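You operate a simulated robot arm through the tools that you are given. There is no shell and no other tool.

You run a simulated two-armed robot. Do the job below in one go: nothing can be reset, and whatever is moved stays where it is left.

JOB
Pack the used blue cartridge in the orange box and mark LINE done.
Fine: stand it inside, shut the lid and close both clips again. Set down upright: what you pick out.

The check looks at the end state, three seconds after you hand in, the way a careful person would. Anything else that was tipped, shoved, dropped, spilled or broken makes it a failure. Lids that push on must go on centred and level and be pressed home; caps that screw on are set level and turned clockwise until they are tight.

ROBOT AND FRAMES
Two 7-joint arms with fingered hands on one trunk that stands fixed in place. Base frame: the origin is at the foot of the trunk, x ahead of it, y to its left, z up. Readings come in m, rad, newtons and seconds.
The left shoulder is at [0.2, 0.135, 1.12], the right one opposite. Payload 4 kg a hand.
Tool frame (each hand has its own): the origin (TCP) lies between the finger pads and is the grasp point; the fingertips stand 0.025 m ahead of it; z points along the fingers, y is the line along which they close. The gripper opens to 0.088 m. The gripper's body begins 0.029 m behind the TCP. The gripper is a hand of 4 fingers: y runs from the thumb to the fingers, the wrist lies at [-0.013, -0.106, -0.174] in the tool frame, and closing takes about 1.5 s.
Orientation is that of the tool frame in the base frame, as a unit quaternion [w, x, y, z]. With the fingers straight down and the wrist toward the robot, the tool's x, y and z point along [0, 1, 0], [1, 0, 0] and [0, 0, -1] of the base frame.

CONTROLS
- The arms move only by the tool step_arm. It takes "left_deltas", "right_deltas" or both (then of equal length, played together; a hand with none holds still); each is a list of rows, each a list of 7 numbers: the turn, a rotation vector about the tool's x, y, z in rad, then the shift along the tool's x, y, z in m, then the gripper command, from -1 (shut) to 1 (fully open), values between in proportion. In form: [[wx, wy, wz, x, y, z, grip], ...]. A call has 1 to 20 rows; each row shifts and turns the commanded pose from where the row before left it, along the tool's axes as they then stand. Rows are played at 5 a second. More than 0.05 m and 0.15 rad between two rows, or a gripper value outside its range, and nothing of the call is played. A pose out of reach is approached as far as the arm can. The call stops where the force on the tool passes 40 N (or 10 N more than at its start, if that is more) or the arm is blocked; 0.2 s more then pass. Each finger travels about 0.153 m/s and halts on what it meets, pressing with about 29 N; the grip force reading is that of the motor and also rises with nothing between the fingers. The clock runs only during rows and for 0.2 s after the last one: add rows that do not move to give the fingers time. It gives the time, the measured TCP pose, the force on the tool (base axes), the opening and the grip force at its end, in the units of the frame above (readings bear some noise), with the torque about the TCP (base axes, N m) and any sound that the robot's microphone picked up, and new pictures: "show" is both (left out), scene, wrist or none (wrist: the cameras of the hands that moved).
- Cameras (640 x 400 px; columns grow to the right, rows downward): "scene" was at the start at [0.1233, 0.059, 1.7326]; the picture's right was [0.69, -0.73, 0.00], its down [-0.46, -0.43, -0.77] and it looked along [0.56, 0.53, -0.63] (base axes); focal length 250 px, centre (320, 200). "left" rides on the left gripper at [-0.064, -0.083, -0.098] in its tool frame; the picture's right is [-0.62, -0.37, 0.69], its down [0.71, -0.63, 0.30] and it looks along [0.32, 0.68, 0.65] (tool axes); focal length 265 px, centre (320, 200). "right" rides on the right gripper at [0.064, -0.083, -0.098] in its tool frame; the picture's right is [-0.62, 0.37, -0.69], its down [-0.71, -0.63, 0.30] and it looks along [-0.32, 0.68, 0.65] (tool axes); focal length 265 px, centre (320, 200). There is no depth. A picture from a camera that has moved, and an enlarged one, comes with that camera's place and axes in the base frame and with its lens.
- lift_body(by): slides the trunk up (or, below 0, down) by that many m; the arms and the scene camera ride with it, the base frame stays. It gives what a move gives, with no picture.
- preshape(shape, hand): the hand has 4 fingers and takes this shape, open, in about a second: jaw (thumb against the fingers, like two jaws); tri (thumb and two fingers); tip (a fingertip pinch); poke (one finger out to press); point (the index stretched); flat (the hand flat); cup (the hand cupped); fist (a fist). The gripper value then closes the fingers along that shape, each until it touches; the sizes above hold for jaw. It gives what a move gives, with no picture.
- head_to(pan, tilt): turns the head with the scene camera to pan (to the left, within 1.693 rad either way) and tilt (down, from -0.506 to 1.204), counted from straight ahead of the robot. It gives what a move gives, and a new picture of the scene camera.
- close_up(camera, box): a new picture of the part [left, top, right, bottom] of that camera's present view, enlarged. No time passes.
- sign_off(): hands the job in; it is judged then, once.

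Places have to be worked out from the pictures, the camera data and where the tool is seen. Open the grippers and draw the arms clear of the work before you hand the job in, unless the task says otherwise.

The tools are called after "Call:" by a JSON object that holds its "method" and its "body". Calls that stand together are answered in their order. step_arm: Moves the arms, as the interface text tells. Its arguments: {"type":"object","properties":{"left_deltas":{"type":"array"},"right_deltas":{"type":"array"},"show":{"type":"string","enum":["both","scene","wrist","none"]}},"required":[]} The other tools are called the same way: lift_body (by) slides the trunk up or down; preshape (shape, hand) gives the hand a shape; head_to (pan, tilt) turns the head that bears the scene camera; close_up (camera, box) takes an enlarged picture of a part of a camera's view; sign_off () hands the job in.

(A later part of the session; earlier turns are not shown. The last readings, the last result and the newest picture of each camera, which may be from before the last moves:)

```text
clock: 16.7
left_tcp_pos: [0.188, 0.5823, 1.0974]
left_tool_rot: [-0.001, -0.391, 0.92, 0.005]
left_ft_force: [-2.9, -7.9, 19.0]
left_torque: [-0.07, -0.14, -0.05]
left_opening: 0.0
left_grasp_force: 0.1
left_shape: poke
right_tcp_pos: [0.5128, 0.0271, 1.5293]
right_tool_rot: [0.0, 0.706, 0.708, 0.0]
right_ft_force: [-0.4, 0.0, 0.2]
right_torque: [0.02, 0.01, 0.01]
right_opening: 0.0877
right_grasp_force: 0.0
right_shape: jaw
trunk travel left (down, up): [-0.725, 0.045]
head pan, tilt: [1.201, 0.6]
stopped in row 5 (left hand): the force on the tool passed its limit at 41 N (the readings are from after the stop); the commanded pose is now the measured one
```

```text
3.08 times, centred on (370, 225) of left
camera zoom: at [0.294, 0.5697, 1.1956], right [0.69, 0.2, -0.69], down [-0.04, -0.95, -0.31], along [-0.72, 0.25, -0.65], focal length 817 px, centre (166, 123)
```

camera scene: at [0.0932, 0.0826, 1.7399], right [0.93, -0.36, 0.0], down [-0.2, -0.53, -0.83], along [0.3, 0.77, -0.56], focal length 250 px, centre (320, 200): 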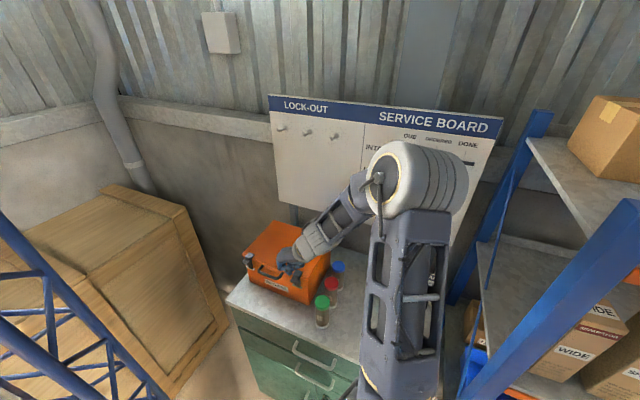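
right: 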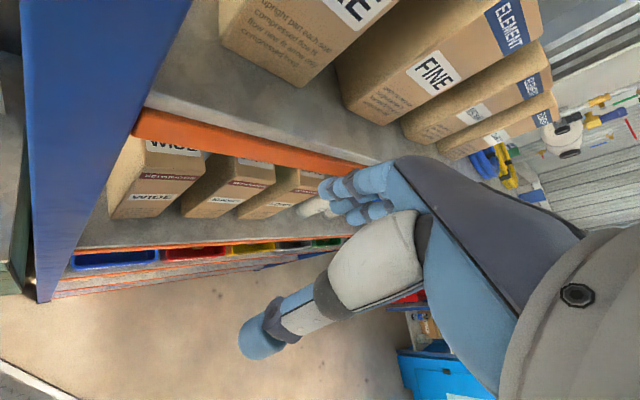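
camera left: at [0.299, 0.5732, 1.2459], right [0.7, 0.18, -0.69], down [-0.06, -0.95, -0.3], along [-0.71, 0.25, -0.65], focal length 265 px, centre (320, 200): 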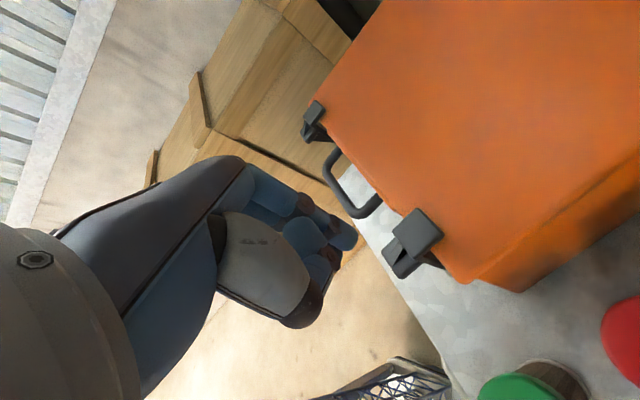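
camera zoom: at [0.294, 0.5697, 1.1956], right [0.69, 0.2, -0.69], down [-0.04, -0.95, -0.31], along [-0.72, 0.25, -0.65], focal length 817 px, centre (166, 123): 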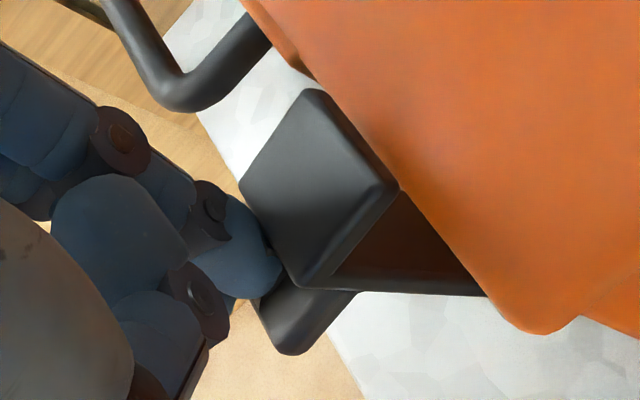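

It is working: the hook plate has come off the lid. The finger is now wedged against the plate, so I move more outward than down.

Call:
{"method": "step_arm", "body": {"left_deltas": [[0, 0, 0, 0.003, 0, 0.0, -1], [0, 0, 0, 0.003, 0, 0.001, -1], [0, 0, 0, 0.003, 0, 0.0015, -1], [0, 0, 0, 0.003, 0, 0.002, -1], [0, 0, 0, 0.002, 0, 0.002, -1], [0, 0, 0, 0.002, 0, 0.002, -1]], "show": "none"}}

Call:
{"method": "close_up", "body": {"camera": "left", "box": [280, 160, 460, 290]}}

```text
clock: 18.1
left_tcp_pos: [0.1768, 0.5712, 1.0895]
left_tool_rot: [0.0, -0.39, 0.921, 0.003]
left_ft_force: [-2.1, -8.9, 9.8]
left_torque: [-0.07, -0.05, -0.03]
left_opening: 0.0001
left_grasp_force: 0.2
left_shape: poke
right_tcp_pos: [0.5137, 0.0289, 1.5317]
right_tool_rot: [0.0, 0.707, 0.707, 0.0]
right_ft_force: [0.0, -0.1, 0.4]
right_torque: [0.03, -0.01, -0.02]
right_opening: 0.0876
right_grasp_force: 0.0
right_shape: jaw
trunk travel left (down, up): [-0.725, 0.045]
head pan, tilt: [1.201, 0.6]
```

```text
3.08 times, centred on (370, 225) of left
camera zoom: at [0.2829, 0.5582, 1.1864], right [0.69, 0.19, -0.69], down [-0.05, -0.95, -0.31], along [-0.72, 0.25, -0.65], focal length 817 px, centre (166, 123)
```

zoom: 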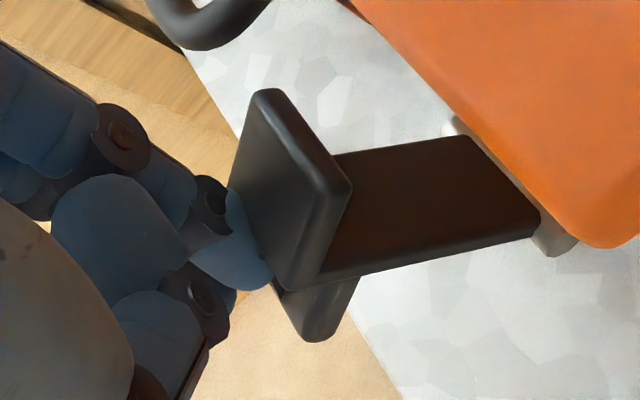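

The clip is now about 45° open with falling force. I continue down the arc to fully open it.

Call:
{"method": "step_arm", "body": {"left_deltas": [[0, 0, 0, 0.003, 0, 0.003, -1], [0, 0, 0, 0.002, 0, 0.004, -1], [0, 0, 0, 0.002, 0, 0.004, -1], [0, 0, 0, 0.001, 0, 0.004, -1], [0, 0, 0, 0.001, 0, 0.004, -1], [0, 0, 0, 0, 0, 0.004, -1]], "show": "none"}}

Call:
{"method": "close_up", "body": {"camera": "left", "box": [280, 160, 460, 290]}}

Call:
{"method": "close_up", "body": {"camera": "scene", "box": [240, 220, 340, 300]}}

```text
clock: 19.4
left_tcp_pos: [0.1655, 0.5629, 1.0702]
left_tool_rot: [-0.004, -0.396, 0.918, 0.004]
left_ft_force: [-8.3, -7.0, 6.2]
left_torque: [0.0, 0.01, 0.0]
left_opening: 0.0
left_grasp_force: 0.0
left_shape: poke
right_tcp_pos: [0.5142, 0.0287, 1.5298]
right_tool_rot: [0.0, 0.707, 0.707, 0.0]
right_ft_force: [0.1, -0.1, 0.6]
right_torque: [0.04, -0.01, 0.01]
right_opening: 0.0877
right_grasp_force: 0.1
right_shape: jaw
trunk travel left (down, up): [-0.725, 0.045]
head pan, tilt: [1.201, 0.6]
stopped in row 6 (left hand): the force on the tool passed its limit at 41 N (the readings are from after the stop); the commanded pose is now the measured one
```

```text
3.08 times, centred on (370, 225) of left
camera zoom: at [0.2717, 0.552, 1.1665], right [0.69, 0.2, -0.7], down [-0.04, -0.95, -0.31], along [-0.73, 0.24, -0.65], focal length 817 px, centre (166, 123)
```

zoom: 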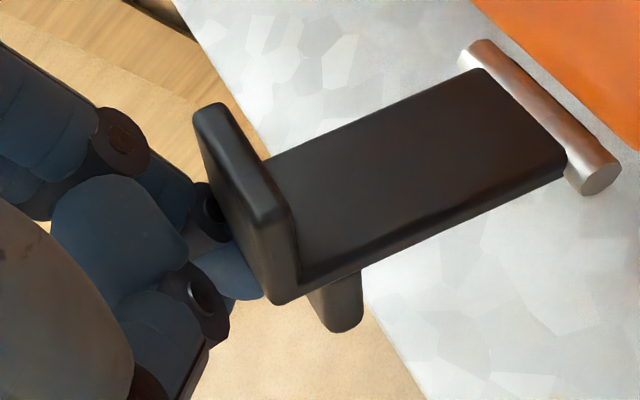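

```text
5.00 times, centred on (290, 260) of scene
camera zoom: at [0.0927, 0.082, 1.7396], right [0.93, -0.36, 0.0], down [-0.2, -0.53, -0.83], along [0.3, 0.77, -0.56], focal length 1249 px, centre (470, -100)
```

zoom: 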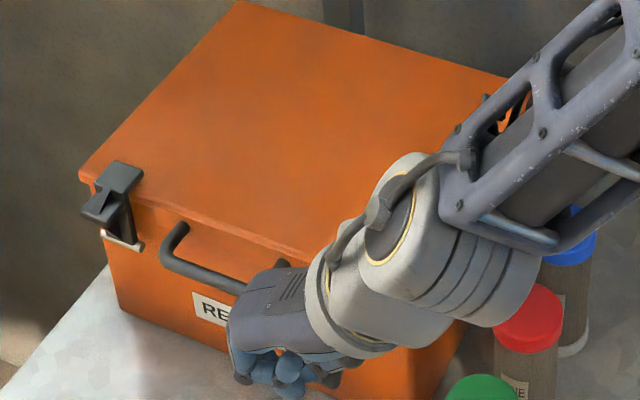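

The right clip is about 75–80° open, clear of the lid. I back the finger off outward and up, then check that the clip stays open.

Call:
{"method": "step_arm", "body": {"left_deltas": [[0, 0, 0, 0.01, 0, 0, -1], [0, 0, 0, 0.015, 0, -0.01, -1], [0, 0, 0, 0.015, 0, -0.03, -1], [0, 0, 0, 0, 0, -0.04, -1], [0, 0, 0, 0, 0, -0.04, -1], [0, 0, 0, 0, 0, 0, -1]], "show": "both"}}

Call:
{"method": "close_up", "body": {"camera": "scene", "box": [240, 220, 340, 300]}}

Call:
{"method": "close_up", "body": {"camera": "left", "box": [320, 40, 600, 240]}}

```text
clock: 20.8
left_tcp_pos: [0.1406, 0.5339, 1.1905]
left_tool_rot: [-0.003, -0.393, 0.92, 0.004]
left_ft_force: [0.3, -0.1, 0.8]
left_torque: [-0.01, 0.04, 0.02]
left_opening: 0.0
left_grasp_force: 0.1
left_shape: poke
right_tcp_pos: [0.5143, 0.0288, 1.5296]
right_tool_rot: [0.0, 0.707, 0.707, 0.001]
right_ft_force: [1.4, 0.3, 0.1]
right_torque: [-0.03, 0.01, 0.01]
right_opening: 0.0877
right_grasp_force: 0.1
right_shape: jaw
trunk travel left (down, up): [-0.725, 0.045]
head pan, tilt: [1.201, 0.6]
camera scene: at [0.0931, 0.0826, 1.7399], right [0.93, -0.36, 0.0], down [-0.2, -0.53, -0.83], along [0.3, 0.77, -0.56], focal length 250 px, centre (320, 200)
camera left: at [0.2469, 0.5234, 1.2869], right [0.69, 0.2, -0.7], down [-0.04, -0.95, -0.31], along [-0.72, 0.24, -0.65], focal length 265 px, centre (320, 200)
```

scene: 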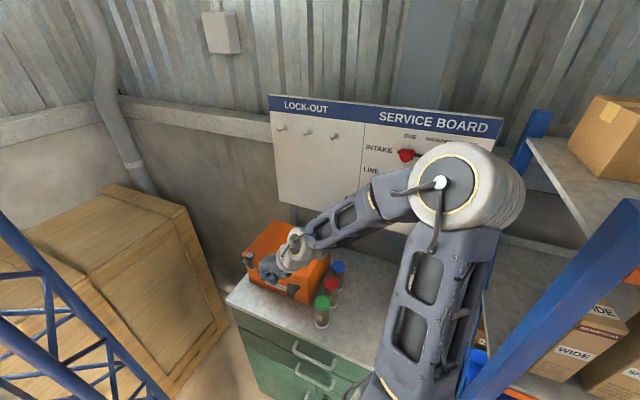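
left: 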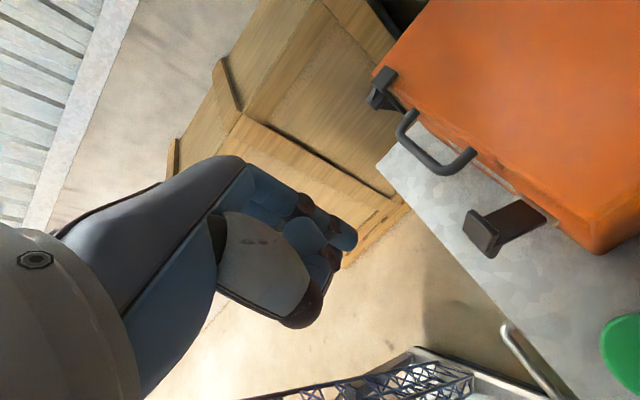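

```text
5.00 times, centred on (290, 260) of scene
camera zoom: at [0.0931, 0.0826, 1.7399], right [0.93, -0.36, 0.0], down [-0.2, -0.53, -0.83], along [0.3, 0.77, -0.56], focal length 1249 px, centre (470, -100)
```

zoom: 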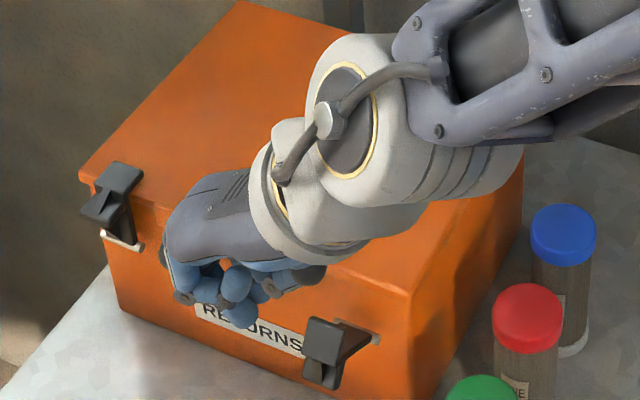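

```text
2.00 times, centred on (460, 140) of left
camera zoom: at [0.2469, 0.5234, 1.2869], right [0.69, 0.2, -0.7], down [-0.04, -0.95, -0.31], along [-0.72, 0.24, -0.65], focal length 531 px, centre (40, 320)
```

zoom: 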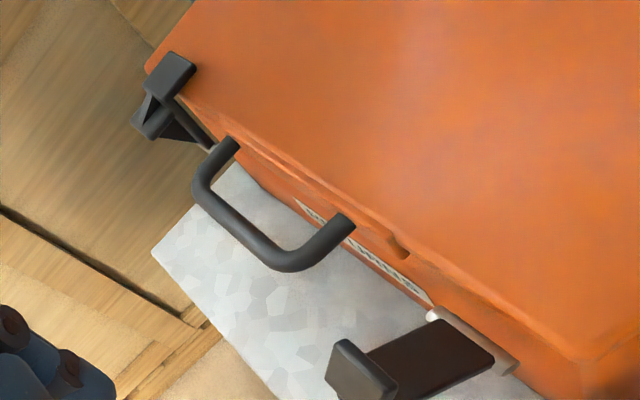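

The right clip stays open, and nothing else moved. Left clip is at about v≈-0.455; I move the fingertip above its tab, correcting the small yaw drift.

Call:
{"method": "step_arm", "body": {"left_deltas": [[0, 0, 0.02, -0.012, 0.029, 0, -1], [0, 0, 0, -0.012, 0.029, 0, -1], [0, 0, 0, -0.013, 0.029, 0, -1], [0, 0, 0, -0.013, 0.029, 0, -1], [0, 0, 0, -0.013, 0.029, 0.0, -1], [0, 0, 0, -0.012, 0.029, 0.02, -1], [0, 0, 0, 0, 0, 0.02, -1], [0, 0, 0, 0, 0, 0, -1]], "show": "both"}}

Call:
{"method": "close_up", "body": {"camera": "scene", "box": [230, 210, 330, 290]}}

Call:
{"method": "close_up", "body": {"camera": "left", "box": [280, 160, 460, 290]}}

```text
clock: 22.6
left_tcp_pos: [0.0673, 0.7105, 1.149]
left_tool_rot: [-0.003, -0.384, 0.924, 0.005]
left_ft_force: [-0.4, 0.4, -0.3]
left_torque: [0.02, -0.02, -0.03]
left_opening: 0.0
left_grasp_force: 0.1
left_shape: poke
right_tcp_pos: [0.514, 0.0292, 1.5297]
right_tool_rot: [0.0, 0.707, 0.707, -0.001]
right_ft_force: [-0.1, -0.2, 0.2]
right_torque: [0.01, -0.01, -0.01]
right_opening: 0.088
right_grasp_force: 0.1
right_shape: jaw
trunk travel left (down, up): [-0.725, 0.045]
head pan, tilt: [1.201, 0.6]
camera scene: at [0.0931, 0.0826, 1.7399], right [0.93, -0.36, 0.0], down [-0.2, -0.53, -0.83], along [0.3, 0.77, -0.56], focal length 250 px, centre (320, 200)
camera left: at [0.1735, 0.6968, 1.2456], right [0.69, 0.18, -0.7], down [-0.06, -0.95, -0.31], along [-0.72, 0.26, -0.65], focal length 265 px, centre (320, 200)
```

scene: 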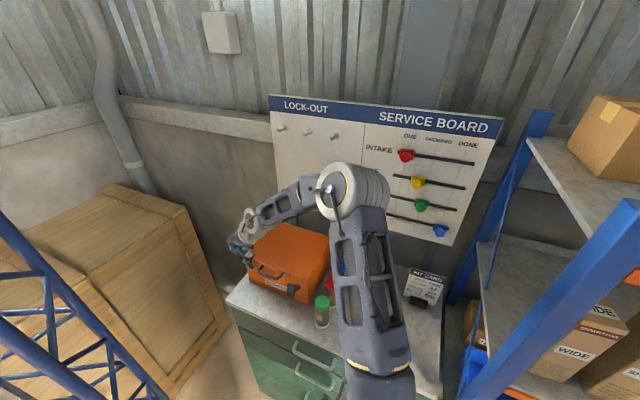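
left: 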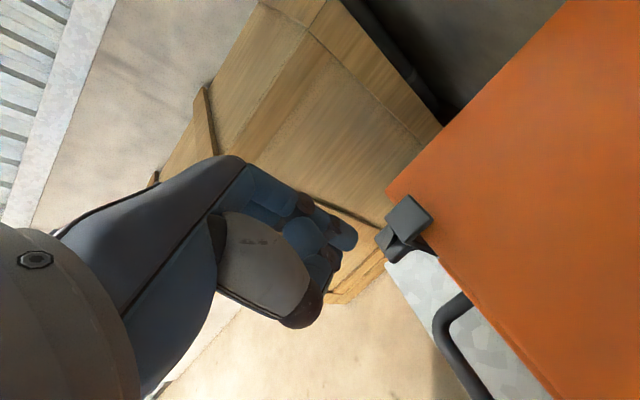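

```text
5.00 times, centred on (280, 250) of scene
camera zoom: at [0.0931, 0.0826, 1.7399], right [0.93, -0.36, 0.0], down [-0.2, -0.53, -0.83], along [0.3, 0.77, -0.56], focal length 1249 px, centre (520, -50)
```

zoom: 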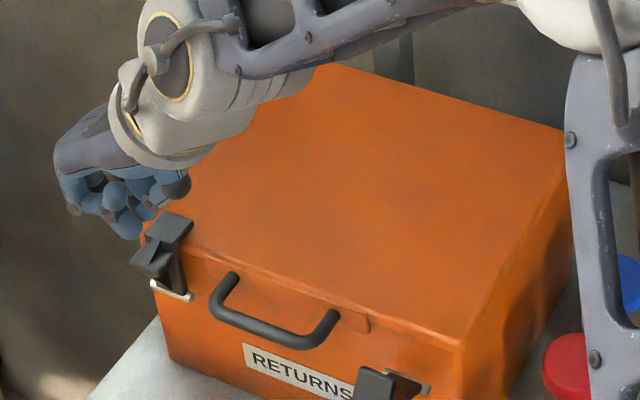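

```text
3.08 times, centred on (370, 225) of left
camera zoom: at [0.1735, 0.6968, 1.2456], right [0.69, 0.18, -0.7], down [-0.06, -0.95, -0.31], along [-0.72, 0.26, -0.65], focal length 817 px, centre (166, 123)
```

zoom: 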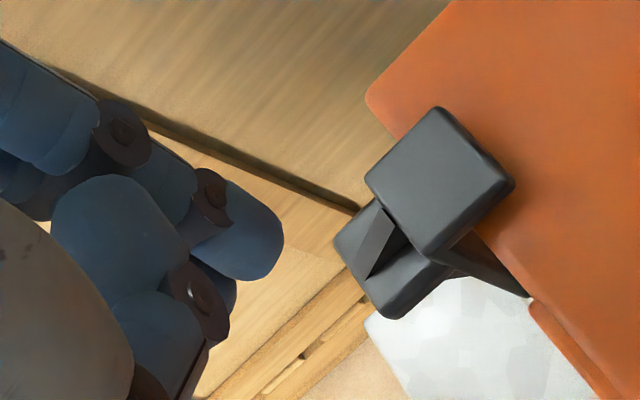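

Fingertip sits over the left tab much as it did on the right. I descend and press along the same arc that worked before.

Call:
{"method": "step_arm", "body": {"left_deltas": [[0, 0, 0, -0.0025, 0, 0.02, -1], [0, 0, 0, 0, 0, 0.018, -1], [0, 0, 0, 0, 0, 0.004, -1], [0, 0, 0, 0, 0, 0.003, -1], [0, 0, 0, 0.001, 0, 0.002, -1], [0, 0, 0, 0.0015, 0, 0.0015, -1], [0, 0, 0, 0.002, 0, 0.0015, -1]], "show": "none"}}

Call:
{"method": "close_up", "body": {"camera": "left", "box": [280, 160, 460, 290]}}

Call:
{"method": "close_up", "body": {"camera": "scene", "box": [230, 210, 330, 290]}}

```text
clock: 24.2
left_tcp_pos: [0.0685, 0.7093, 1.1015]
left_tool_rot: [-0.002, -0.385, 0.923, 0.005]
left_ft_force: [-0.9, -0.7, 5.0]
left_torque: [-0.03, -0.03, -0.05]
left_opening: 0.0
left_grasp_force: 0.1
left_shape: poke
right_tcp_pos: [0.5148, 0.0279, 1.5299]
right_tool_rot: [0.0, 0.707, 0.707, -0.001]
right_ft_force: [-0.8, -0.7, 0.7]
right_torque: [0.0, -0.03, 0.02]
right_opening: 0.0876
right_grasp_force: 0.0
right_shape: jaw
trunk travel left (down, up): [-0.725, 0.045]
head pan, tilt: [1.201, 0.6]
```

```text
3.08 times, centred on (370, 225) of left
camera zoom: at [0.1745, 0.6964, 1.1991], right [0.69, 0.19, -0.7], down [-0.06, -0.95, -0.31], along [-0.72, 0.26, -0.65], focal length 817 px, centre (166, 123)
```

zoom: 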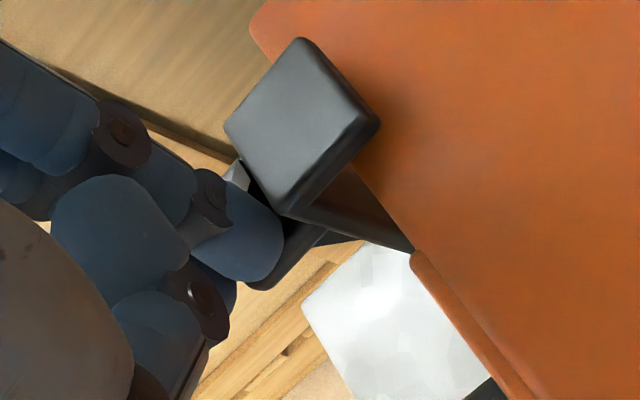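

```text
5.00 times, centred on (280, 250) of scene
camera zoom: at [0.0931, 0.0824, 1.74], right [0.93, -0.36, 0.0], down [-0.2, -0.53, -0.83], along [0.3, 0.77, -0.56], focal length 1249 px, centre (520, -50)
```

zoom: 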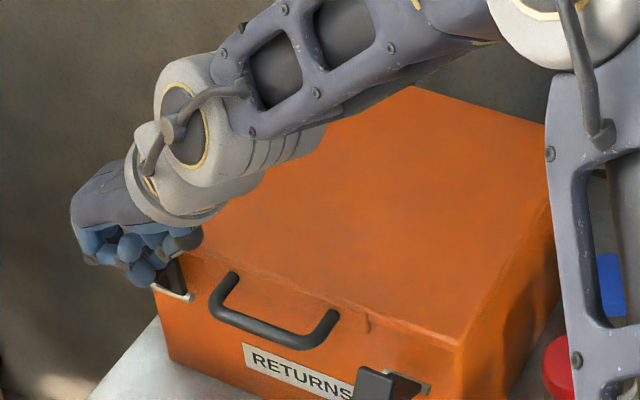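

In contact at 5 N with the fingertip on the tab. I keep pressing slowly outward and down.

Call:
{"method": "step_arm", "body": {"left_deltas": [[0, 0, 0, 0.001, 0, 0.0015, -1], [0, 0, 0, 0.001, 0, 0.0015, -1], [0, 0, 0, 0.001, 0, 0.0015, -1], [0, 0, 0, 0.0015, 0, 0.0015, -1], [0, 0, 0, 0.002, 0, 0.001, -1], [0, 0, 0, 0.002, 0, 0.001, -1]], "show": "none"}}

Call:
{"method": "close_up", "body": {"camera": "left", "box": [280, 160, 460, 290]}}

```text
clock: 25.6
left_tcp_pos: [0.0579, 0.7025, 1.0955]
left_tool_rot: [-0.003, -0.387, 0.922, 0.006]
left_ft_force: [-18.8, -5.6, 28.2]
left_torque: [0.07, 0.2, 0.08]
left_opening: 0.0001
left_grasp_force: 0.1
left_shape: poke
right_tcp_pos: [0.5132, 0.0292, 1.5306]
right_tool_rot: [0.001, 0.707, 0.707, 0.0]
right_ft_force: [-0.6, -0.5, -0.6]
right_torque: [0.0, -0.01, 0.0]
right_opening: 0.0876
right_grasp_force: 0.1
right_shape: jaw
trunk travel left (down, up): [-0.725, 0.045]
head pan, tilt: [1.201, 0.6]
```

```text
3.08 times, centred on (370, 225) of left
camera zoom: at [0.1641, 0.689, 1.1916], right [0.69, 0.19, -0.7], down [-0.05, -0.95, -0.31], along [-0.72, 0.25, -0.64], focal length 817 px, centre (166, 123)
```

zoom: 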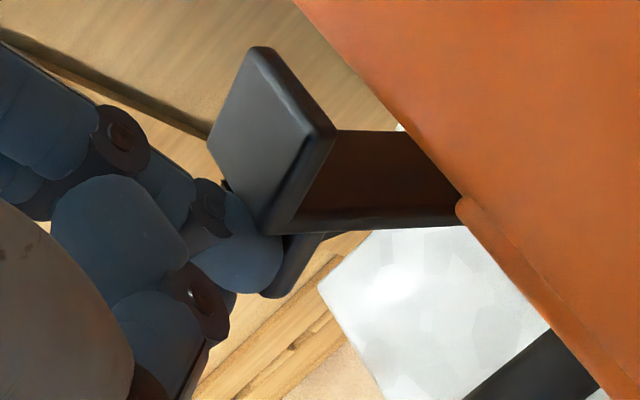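

The left clip has released and is about 30° open. I carry on along the arc, outward first, then down.

Call:
{"method": "step_arm", "body": {"left_deltas": [[0, 0, 0, 0.004, 0, 0.0, -1], [0, 0, 0, 0.003, 0, 0.001, -1], [0, 0, 0, 0.003, 0, 0.002, -1], [0, 0, 0, 0.003, 0, 0.003, -1], [0, 0, 0, 0.003, 0, 0.004, -1], [0, 0, 0, 0.002, 0, 0.004, -1], [0, 0, 0, 0.002, 0, 0.004, -1], [0, 0, 0, 0.001, 0, 0.004, -1], [0, 0, 0, 0.001, 0, 0.003, -1]], "show": "none"}}

Call:
{"method": "close_up", "body": {"camera": "left", "box": [280, 160, 460, 290]}}

Call:
{"method": "close_up", "body": {"camera": "scene", "box": [230, 210, 330, 290]}}

```text
clock: 27.6
left_tcp_pos: [0.0418, 0.6869, 1.0714]
left_tool_rot: [-0.004, -0.386, 0.923, 0.006]
left_ft_force: [-21.0, -14.8, 17.4]
left_torque: [0.02, 0.07, 0.09]
left_opening: 0.0
left_grasp_force: 0.1
left_shape: poke
right_tcp_pos: [0.5126, 0.0284, 1.5305]
right_tool_rot: [0.0, 0.707, 0.707, 0.0]
right_ft_force: [-0.2, 0.5, 0.2]
right_torque: [-0.05, 0.02, 0.01]
right_opening: 0.0877
right_grasp_force: 0.1
right_shape: jaw
trunk travel left (down, up): [-0.725, 0.045]
head pan, tilt: [1.201, 0.6]
```

```text
3.08 times, centred on (370, 225) of left
camera zoom: at [0.1486, 0.6732, 1.167], right [0.69, 0.19, -0.7], down [-0.06, -0.95, -0.31], along [-0.72, 0.25, -0.64], focal length 817 px, centre (166, 123)
```

zoom: 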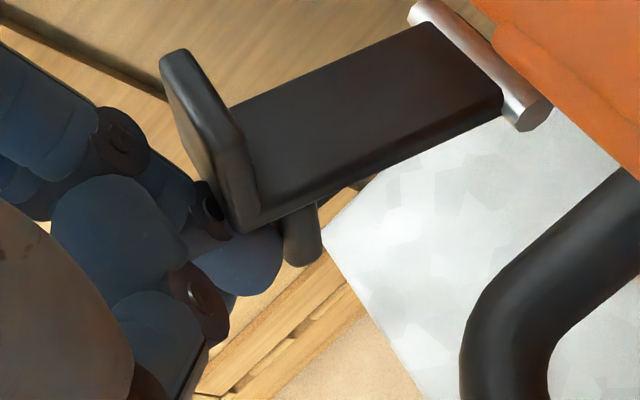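

```text
5.00 times, centred on (280, 250) of scene
camera zoom: at [0.0922, 0.0813, 1.74], right [0.93, -0.36, 0.0], down [-0.2, -0.53, -0.83], along [0.3, 0.77, -0.56], focal length 1249 px, centre (520, -50)
```

zoom: 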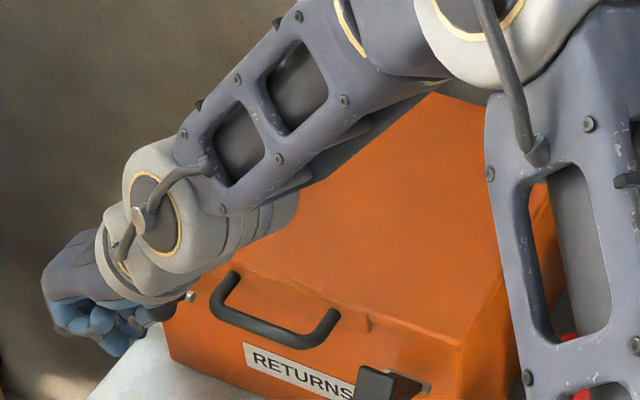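

The left clip is about 75° open. I back off outward and up and check both clips.

Call:
{"method": "step_arm", "body": {"left_deltas": [[0, 0, 0, 0.01, 0, 0, -1], [0, 0, 0, 0.015, 0, -0.005, -1], [0, 0, 0, 0.015, 0, -0.03, -1], [0, 0, 0, 0, 0, -0.045, -1], [0, 0, 0, 0, 0, -0.045, -1], [0, 0, 0, 0, 0, -0.03, -1], [0, 0, 0, 0, 0, 0, -1]], "show": "both"}}

Call:
{"method": "close_up", "body": {"camera": "scene", "box": [230, 210, 330, 290]}}

Call:
{"method": "close_up", "body": {"camera": "left", "box": [320, 40, 640, 260]}}

```text
clock: 29.2
left_tcp_pos: [0.0178, 0.6572, 1.2244]
left_tool_rot: [-0.002, -0.384, 0.923, 0.005]
left_ft_force: [0.2, 0.7, 0.0]
left_torque: [0.02, -0.03, 0.02]
left_opening: 0.0002
left_grasp_force: 0.0
left_shape: poke
right_tcp_pos: [0.5131, 0.0293, 1.5293]
right_tool_rot: [0.0, 0.707, 0.707, 0.0]
right_ft_force: [-0.2, 0.1, 0.4]
right_torque: [0.04, 0.0, 0.01]
right_opening: 0.0875
right_grasp_force: 0.0
right_shape: jaw
trunk travel left (down, up): [-0.725, 0.045]
head pan, tilt: [1.201, 0.6]
camera scene: at [0.0931, 0.0825, 1.7399], right [0.93, -0.36, 0.0], down [-0.2, -0.53, -0.83], along [0.3, 0.77, -0.56], focal length 250 px, centre (320, 200)
camera left: at [0.1247, 0.6435, 1.3216], right [0.69, 0.18, -0.7], down [-0.06, -0.95, -0.31], along [-0.72, 0.26, -0.65], focal length 265 px, centre (320, 200)
```

scene: 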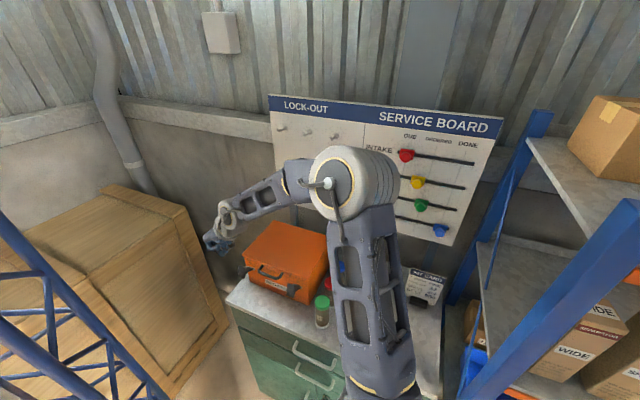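
left: 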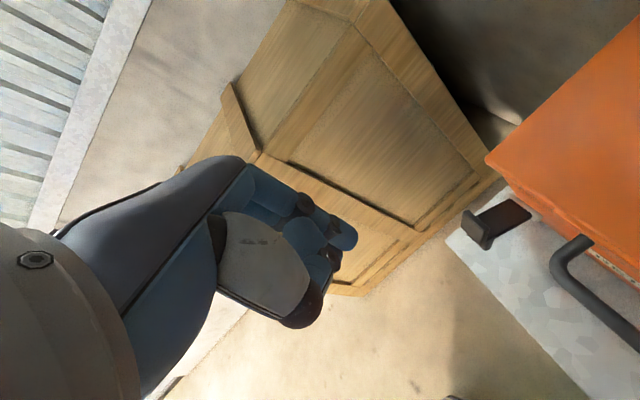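

```text
5.00 times, centred on (280, 250) of scene
camera zoom: at [0.0931, 0.0825, 1.7399], right [0.93, -0.36, 0.0], down [-0.2, -0.53, -0.83], along [0.3, 0.77, -0.56], focal length 1249 px, centre (520, -50)
```

zoom: 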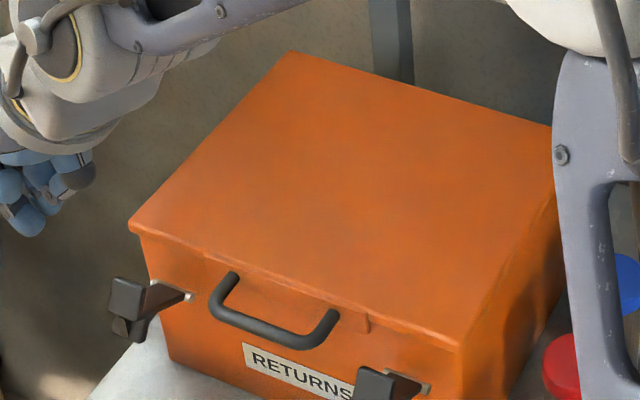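

```text
1.82 times, centred on (480, 150) of left
camera zoom: at [0.1247, 0.6435, 1.3216], right [0.69, 0.18, -0.7], down [-0.06, -0.95, -0.31], along [-0.72, 0.26, -0.65], focal length 483 px, centre (29, 291)
```

zoom: 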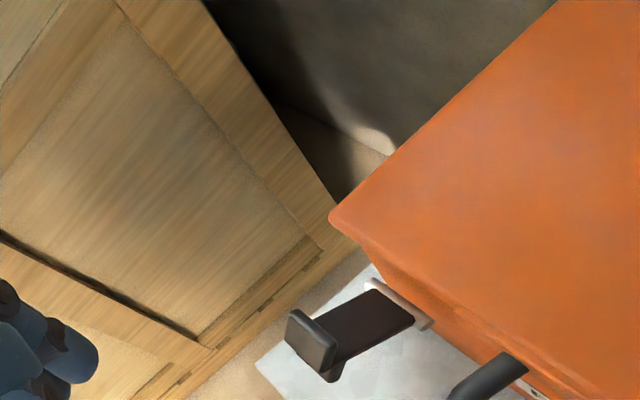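

Both clips are open and stay so. Next is the lid: it is a thin plate overhanging the front, with a lip in the middle. I look closely at the lip between the handle and the right clip.

Call:
{"method": "close_up", "body": {"camera": "scene", "box": [270, 255, 320, 295]}}

Call:
{"method": "close_up", "body": {"camera": "scene", "box": [240, 245, 290, 285]}}

Call:
{"method": "close_up", "body": {"camera": "left", "box": [480, 120, 640, 270]}}

```text
10.00 times, centred on (295, 275) of scene
camera zoom: at [0.0931, 0.0825, 1.7399], right [0.93, -0.36, 0.0], down [-0.2, -0.53, -0.83], along [0.3, 0.77, -0.56], focal length 2498 px, centre (570, -550)
```

zoom: 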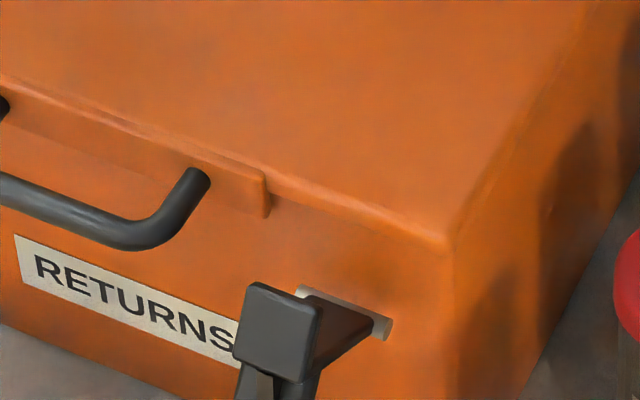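

```text
10.00 times, centred on (265, 265) of scene
camera zoom: at [0.0931, 0.0825, 1.7399], right [0.93, -0.36, 0.0], down [-0.2, -0.53, -0.83], along [0.3, 0.77, -0.56], focal length 2498 px, centre (870, -450)
```

zoom: 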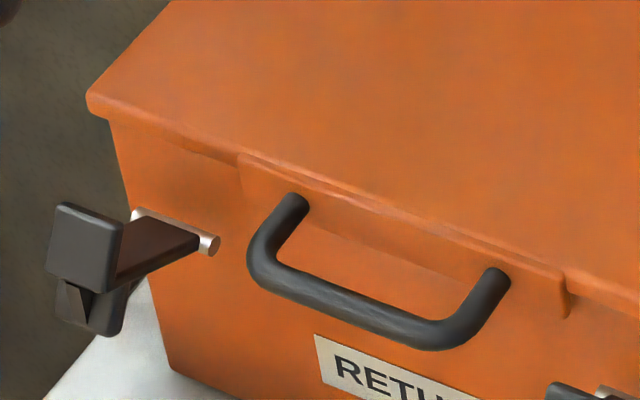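

```text
2.67 times, centred on (560, 195) of left
camera zoom: at [0.1247, 0.6435, 1.3216], right [0.69, 0.18, -0.7], down [-0.06, -0.95, -0.31], along [-0.72, 0.26, -0.65], focal length 708 px, centre (-320, 213)
```

zoom: 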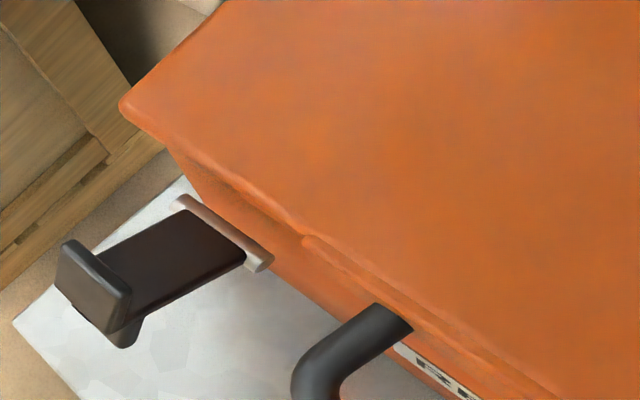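

Key insight: the handle is fixed to the lid's front panel, so lifting the handle lifts the lid. Handle bar at u≈0.55, v≈-0.366, z≈1.062. I centre the hand on it and tilt it 45° so the poke finger can go under the bar from the front.

Call:
{"method": "step_arm", "body": {"left_deltas": [[0, 0, 0, 0.005, -0.031, 0, -1], [0, 0, 0, 0.006, -0.031, 0, -1], [0, 0, 0, 0.006, -0.03, 0, -1], [0, -0.131, 0, 0, 0, 0, -1], [0, -0.131, 0, 0, 0, 0, -1], [0, -0.131, 0, 0, 0, 0, -1], [0, -0.131, 0, 0, 0, 0, -1], [0, -0.131, 0, 0, 0, 0, -1], [0, -0.131, 0, 0, 0, 0, -1], [0, 0, 0, 0.03, 0, 0.025, -1], [0, 0, 0, 0.03, 0, 0.025, -1], [0, 0, 0, 0, 0, 0, -1]], "show": "both"}}

Call:
{"method": "close_up", "body": {"camera": "scene", "box": [220, 200, 340, 300]}}

```text
clock: 31.8
left_tcp_pos: [0.0657, 0.5775, 1.1425]
left_tool_rot: [0.351, -0.353, 0.854, 0.152]
left_ft_force: [-0.1, -0.3, 0.5]
left_torque: [0.0, 0.04, -0.03]
left_opening: 0.0
left_grasp_force: 0.1
left_shape: poke
right_tcp_pos: [0.5144, 0.0288, 1.5295]
right_tool_rot: [0.001, 0.707, 0.707, 0.0]
right_ft_force: [-0.1, 0.8, 0.7]
right_torque: [0.03, -0.02, 0.0]
right_opening: 0.0875
right_grasp_force: 0.2
right_shape: jaw
trunk travel left (down, up): [-0.725, 0.045]
head pan, tilt: [1.201, 0.6]
camera scene: at [0.0931, 0.0825, 1.7399], right [0.93, -0.36, 0.0], down [-0.2, -0.53, -0.83], along [0.3, 0.77, -0.56], focal length 250 px, centre (320, 200)
camera left: at [0.11, 0.5016, 1.2568], right [0.92, 0.4, -0.06], down [0.24, -0.64, -0.73], along [-0.33, 0.65, -0.68], focal length 265 px, centre (320, 200)
```

scene: 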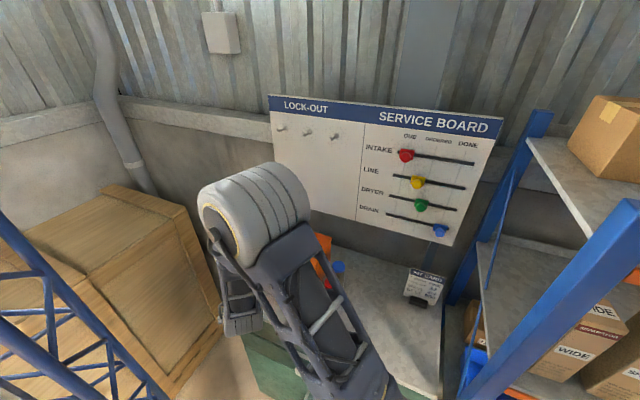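
left: 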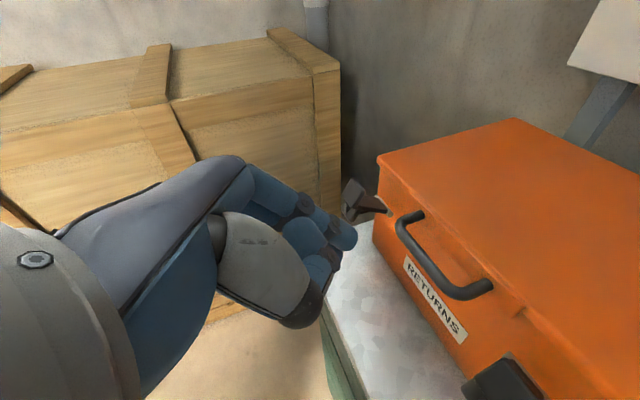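

```text
4.00 times, centred on (280, 250) of scene
camera zoom: at [0.0931, 0.0825, 1.7399], right [0.93, -0.36, 0.0], down [-0.2, -0.53, -0.83], along [0.3, 0.77, -0.56], focal length 999 px, centre (480, 0)
```

zoom: 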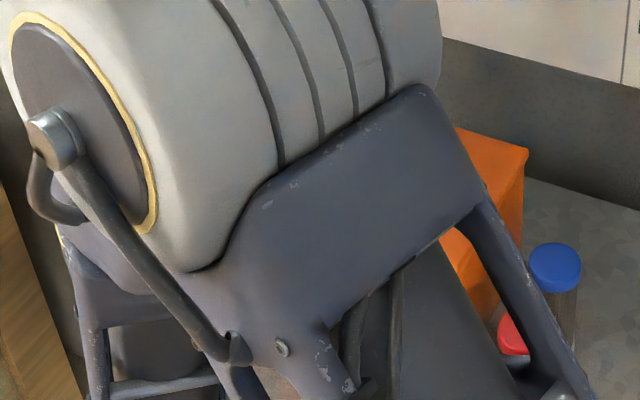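

The left camera confirms the handle bar (u≈0.555, z≈1.06). I lower the hand in front of the box so that the finger is below the handle level.

Call:
{"method": "step_arm", "body": {"left_deltas": [[0, 0, 0, 0.016, 0, 0.023, -1], [0, 0, 0, 0.016, 0, 0.023, -1], [0, 0, 0, 0.016, 0, 0.024, -1], [0, 0, 0, 0.017, 0, 0.024, -1], [0, 0, 0, 0, 0, 0, -1]], "show": "both"}}

Call:
{"method": "close_up", "body": {"camera": "left", "box": [280, 120, 540, 300]}}

```text
clock: 33.0
left_tcp_pos: [0.0798, 0.5922, 1.0312]
left_tool_rot: [0.352, -0.353, 0.854, 0.151]
left_ft_force: [-0.6, 0.0, -0.4]
left_torque: [0.01, 0.03, 0.0]
left_opening: 0.0
left_grasp_force: 0.0
left_shape: poke
right_tcp_pos: [0.5135, 0.0285, 1.5288]
right_tool_rot: [-0.001, 0.707, 0.707, -0.001]
right_ft_force: [0.2, 0.5, -0.2]
right_torque: [-0.02, 0.01, -0.01]
right_opening: 0.0878
right_grasp_force: 0.0
right_shape: jaw
trunk travel left (down, up): [-0.725, 0.045]
head pan, tilt: [1.201, 0.6]
camera scene: at [0.0931, 0.0825, 1.7399], right [0.93, -0.36, 0.0], down [-0.2, -0.53, -0.83], along [0.3, 0.77, -0.56], focal length 250 px, centre (320, 200)
camera left: at [0.123, 0.5151, 1.1441], right [0.92, 0.4, -0.06], down [0.24, -0.64, -0.73], along [-0.33, 0.65, -0.68], focal length 265 px, centre (320, 200)
```

scene: 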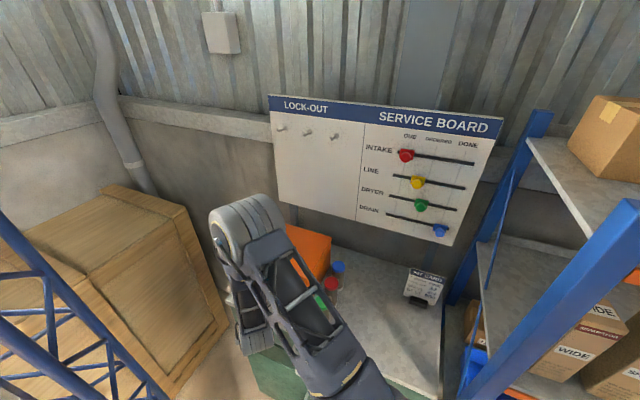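
left: 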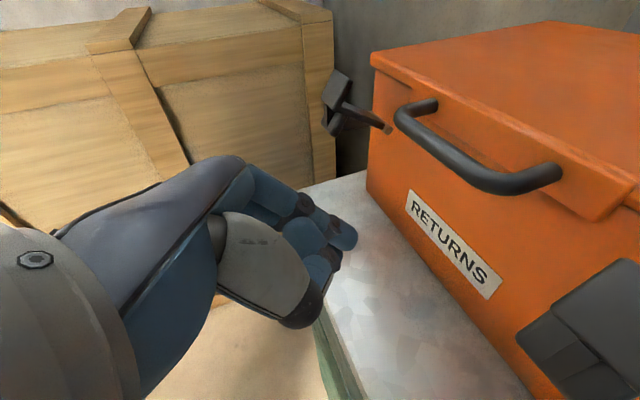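

```text
2.22 times, centred on (410, 210) of left
camera zoom: at [0.123, 0.5151, 1.1441], right [0.92, 0.4, -0.06], down [0.24, -0.64, -0.73], along [-0.33, 0.65, -0.68], focal length 590 px, centre (120, 178)
```

zoom: 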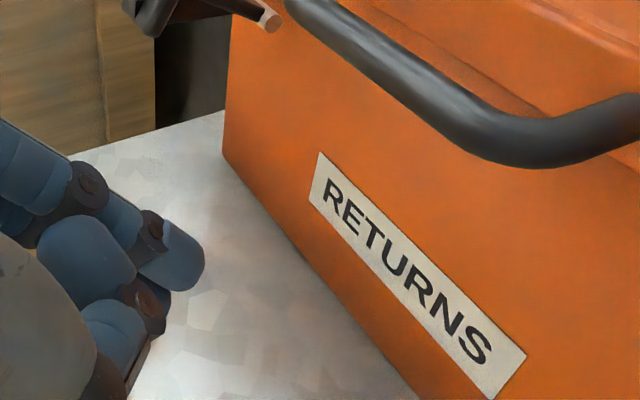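

The finger is below the bar and centred on the handle. I advance it about 6.5 cm toward the box, under the bar.

Call:
{"method": "step_arm", "body": {"left_deltas": [[0, 0, 0, -0.012, 0, 0.012, -1], [0, 0, 0, -0.012, 0, 0.012, -1], [0, 0, 0, -0.012, 0, 0.012, -1], [0, 0, 0, -0.009, 0, 0.009, -1], [0, 0, 0, 0, 0, 0, -1]], "show": "wrist"}}

Call:
{"method": "close_up", "body": {"camera": "left", "box": [280, 100, 540, 300]}}

```text
clock: 34.2
left_tcp_pos: [0.126, 0.6381, 1.0333]
left_tool_rot: [0.351, -0.353, 0.854, 0.152]
left_ft_force: [-0.4, 0.3, -0.2]
left_torque: [-0.03, 0.01, 0.03]
left_opening: 0.0
left_grasp_force: 0.0
left_shape: poke
right_tcp_pos: [0.5148, 0.0285, 1.5298]
right_tool_rot: [0.0, 0.707, 0.707, 0.0]
right_ft_force: [-0.2, 0.5, -0.5]
right_torque: [0.03, 0.0, 0.0]
right_opening: 0.0877
right_grasp_force: 0.0
right_shape: jaw
trunk travel left (down, up): [-0.725, 0.045]
head pan, tilt: [1.201, 0.6]
camera left: at [0.1695, 0.5614, 1.1462], right [0.92, 0.4, -0.06], down [0.24, -0.64, -0.73], along [-0.33, 0.65, -0.68], focal length 265 px, centre (320, 200)
```

left: 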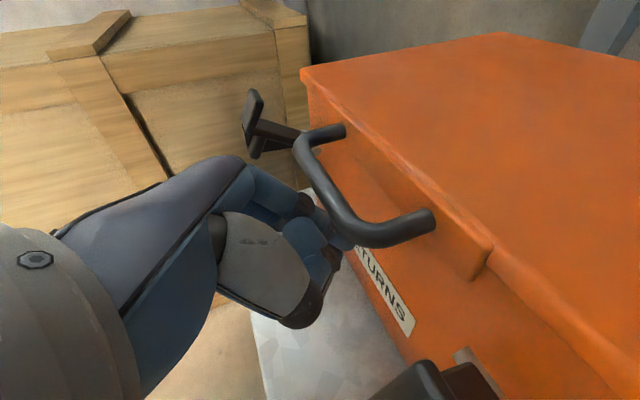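

```text
2.00 times, centred on (410, 200) of left
camera zoom: at [0.1695, 0.5614, 1.1462], right [0.92, 0.4, -0.06], down [0.24, -0.64, -0.73], along [-0.33, 0.65, -0.68], focal length 531 px, centre (140, 200)
```

zoom: 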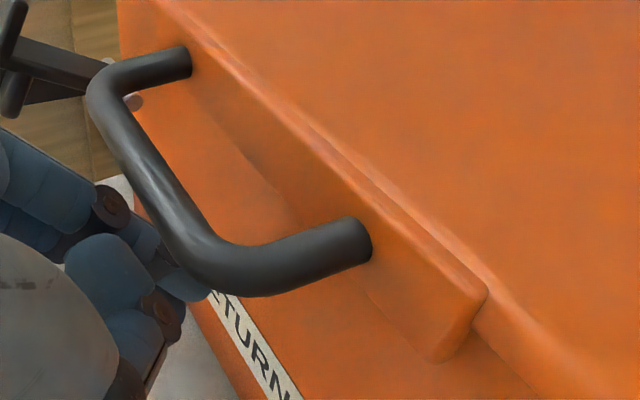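

The finger has passed under the bar without contact. I now lift slowly to engage the handle and raise the lid a little.

Call:
{"method": "step_arm", "body": {"left_deltas": [[0, 0, 0, -0.0071, 0, -0.0071, -1], [0, 0, 0, -0.0071, 0, -0.0071, -1], [0, 0, 0, -0.0071, 0, -0.0071, -1], [0, 0, 0, -0.0075, 0, -0.0065, -1], [0, 0, 0, -0.0075, 0, -0.0065, -1], [0, 0, 0, 0, 0, 0, -1]], "show": "wrist"}}

Call:
{"method": "close_up", "body": {"camera": "left", "box": [280, 100, 540, 300]}}

```text
clock: 35.6
left_tcp_pos: [0.1264, 0.6369, 1.0844]
left_tool_rot: [0.352, -0.352, 0.854, 0.152]
left_ft_force: [-0.6, -2.1, 0.0]
left_torque: [-0.02, -0.03, 0.03]
left_opening: 0.0
left_grasp_force: 0.1
left_shape: poke
right_tcp_pos: [0.5143, 0.0286, 1.53]
right_tool_rot: [0.001, 0.707, 0.707, 0.0]
right_ft_force: [-0.3, -0.3, 0.9]
right_torque: [0.01, -0.01, 0.0]
right_opening: 0.0875
right_grasp_force: 0.1
right_shape: jaw
trunk travel left (down, up): [-0.725, 0.045]
head pan, tilt: [1.201, 0.6]
camera left: at [0.171, 0.5612, 1.1975], right [0.92, 0.4, -0.06], down [0.24, -0.64, -0.73], along [-0.33, 0.65, -0.68], focal length 265 px, centre (320, 200)
```

left: 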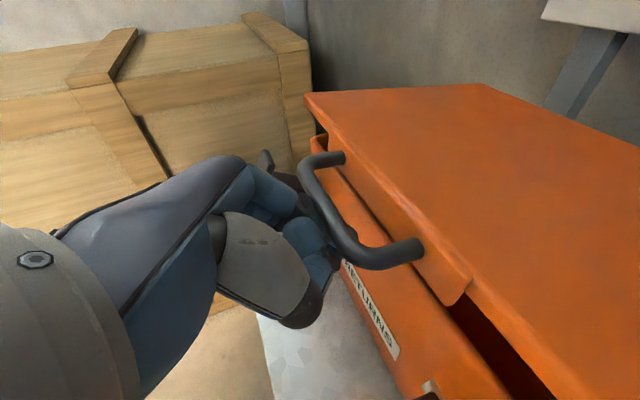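

```text
2.00 times, centred on (410, 200) of left
camera zoom: at [0.171, 0.5612, 1.1975], right [0.92, 0.4, -0.06], down [0.24, -0.64, -0.73], along [-0.33, 0.65, -0.68], focal length 531 px, centre (140, 200)
```

zoom: 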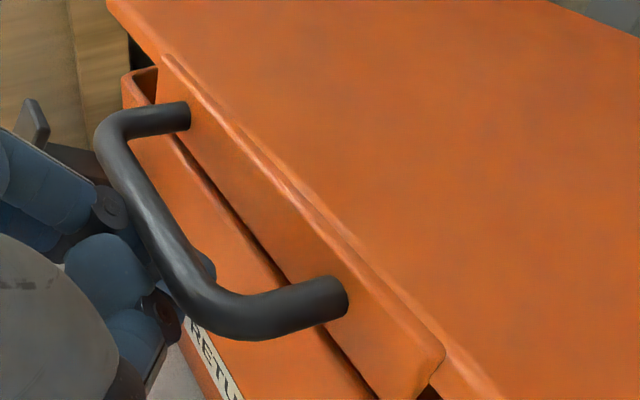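

The lid is lifting cleanly on the handle. I continue along the hinge arc (hinge near u≈0.78) to about 45°.

Call:
{"method": "step_arm", "body": {"left_deltas": [[0, 0, 0, -0.0163, 0, -0.0092, -1], [0, 0, 0, -0.0184, 0, -0.0085, -1], [0, 0, 0, -0.0212, 0, -0.0085, -1], [0, 0, 0, -0.0226, 0, -0.0071, -1], [0, 0, 0, -0.0255, 0, -0.0057, -1], [0, 0, 0, -0.0315, 0, -0.0018, -1], [0, 0, 0, 0, 0, 0, -1]], "show": "both"}}

```text
clock: 37.2
left_tcp_pos: [0.1762, 0.6863, 1.2065]
left_tool_rot: [0.351, -0.354, 0.854, 0.152]
left_ft_force: [-0.8, -1.2, 0.1]
left_torque: [0.04, -0.02, 0.02]
left_opening: 0.0003
left_grasp_force: 0.1
left_shape: poke
right_tcp_pos: [0.514, 0.0284, 1.5296]
right_tool_rot: [0.0, 0.708, 0.707, 0.0]
right_ft_force: [-0.4, -0.2, -0.1]
right_torque: [0.0, -0.01, -0.02]
right_opening: 0.0876
right_grasp_force: 0.0
right_shape: jaw
trunk travel left (down, up): [-0.725, 0.045]
head pan, tilt: [1.201, 0.6]
camera scene: at [0.0931, 0.0825, 1.7399], right [0.93, -0.36, 0.0], down [-0.2, -0.53, -0.83], along [0.3, 0.77, -0.56], focal length 250 px, centre (320, 200)
camera left: at [0.2199, 0.6099, 1.3209], right [0.92, 0.4, -0.06], down [0.24, -0.64, -0.73], along [-0.33, 0.65, -0.68], focal length 265 px, centre (320, 200)
```

scene: 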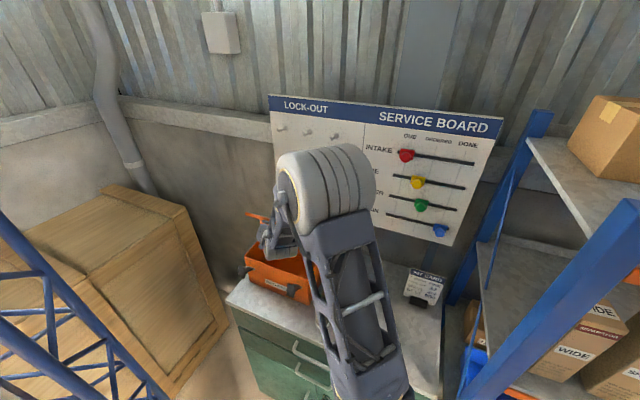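
left: 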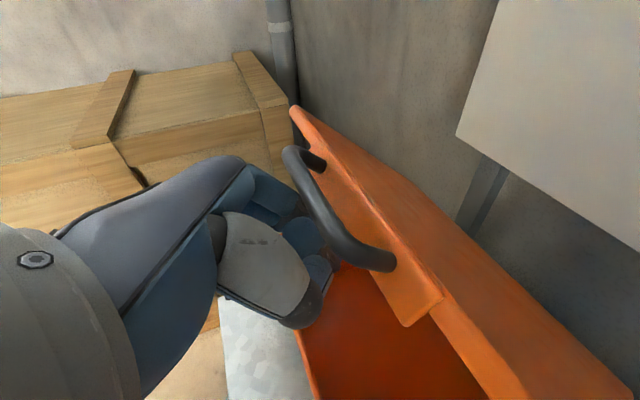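

Lid at about 45°. I continue the arc toward vertical, pushing back more.

Call:
{"method": "step_arm", "body": {"left_deltas": [[0, 0, 0, -0.0286, 0, -0.0004, -1], [0, 0, 0, -0.0297, 0, 0.0042, -1], [0, 0, 0, -0.0262, 0, 0.0092, -1], [0, 0, 0, -0.0255, 0, 0.0127, -1], [0, 0, 0, 0, 0, 0, -1]], "show": "both"}}

```text
clock: 38.4
left_tcp_pos: [0.2438, 0.7535, 1.2653]
left_tool_rot: [0.352, -0.354, 0.853, 0.151]
left_ft_force: [-0.6, 0.8, -0.7]
left_torque: [0.04, 0.0, 0.02]
left_opening: 0.0001
left_grasp_force: 0.1
left_shape: poke
right_tcp_pos: [0.5125, 0.0289, 1.5296]
right_tool_rot: [0.001, 0.707, 0.707, 0.0]
right_ft_force: [0.6, -0.1, -0.6]
right_torque: [0.03, 0.0, 0.01]
right_opening: 0.0877
right_grasp_force: 0.0
right_shape: jaw
trunk travel left (down, up): [-0.725, 0.045]
head pan, tilt: [1.201, 0.6]
camera scene: at [0.0932, 0.0826, 1.7399], right [0.93, -0.36, 0.0], down [-0.2, -0.53, -0.83], along [0.3, 0.77, -0.56], focal length 250 px, centre (320, 200)
camera left: at [0.2875, 0.6768, 1.3794], right [0.92, 0.4, -0.06], down [0.24, -0.65, -0.73], along [-0.33, 0.65, -0.69], focal length 265 px, centre (320, 200)
```

scene: 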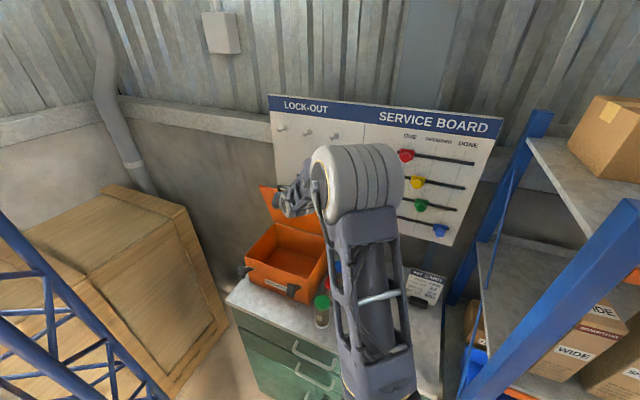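
left: 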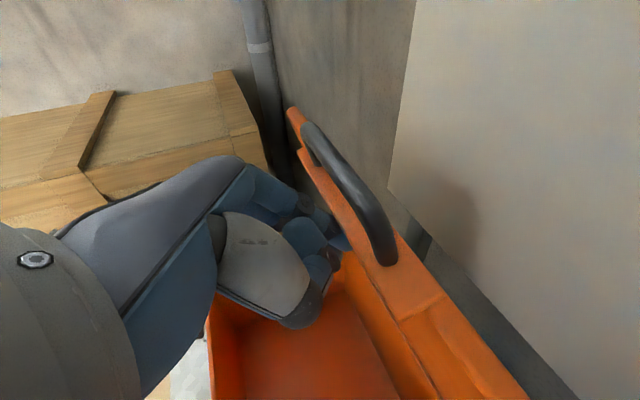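

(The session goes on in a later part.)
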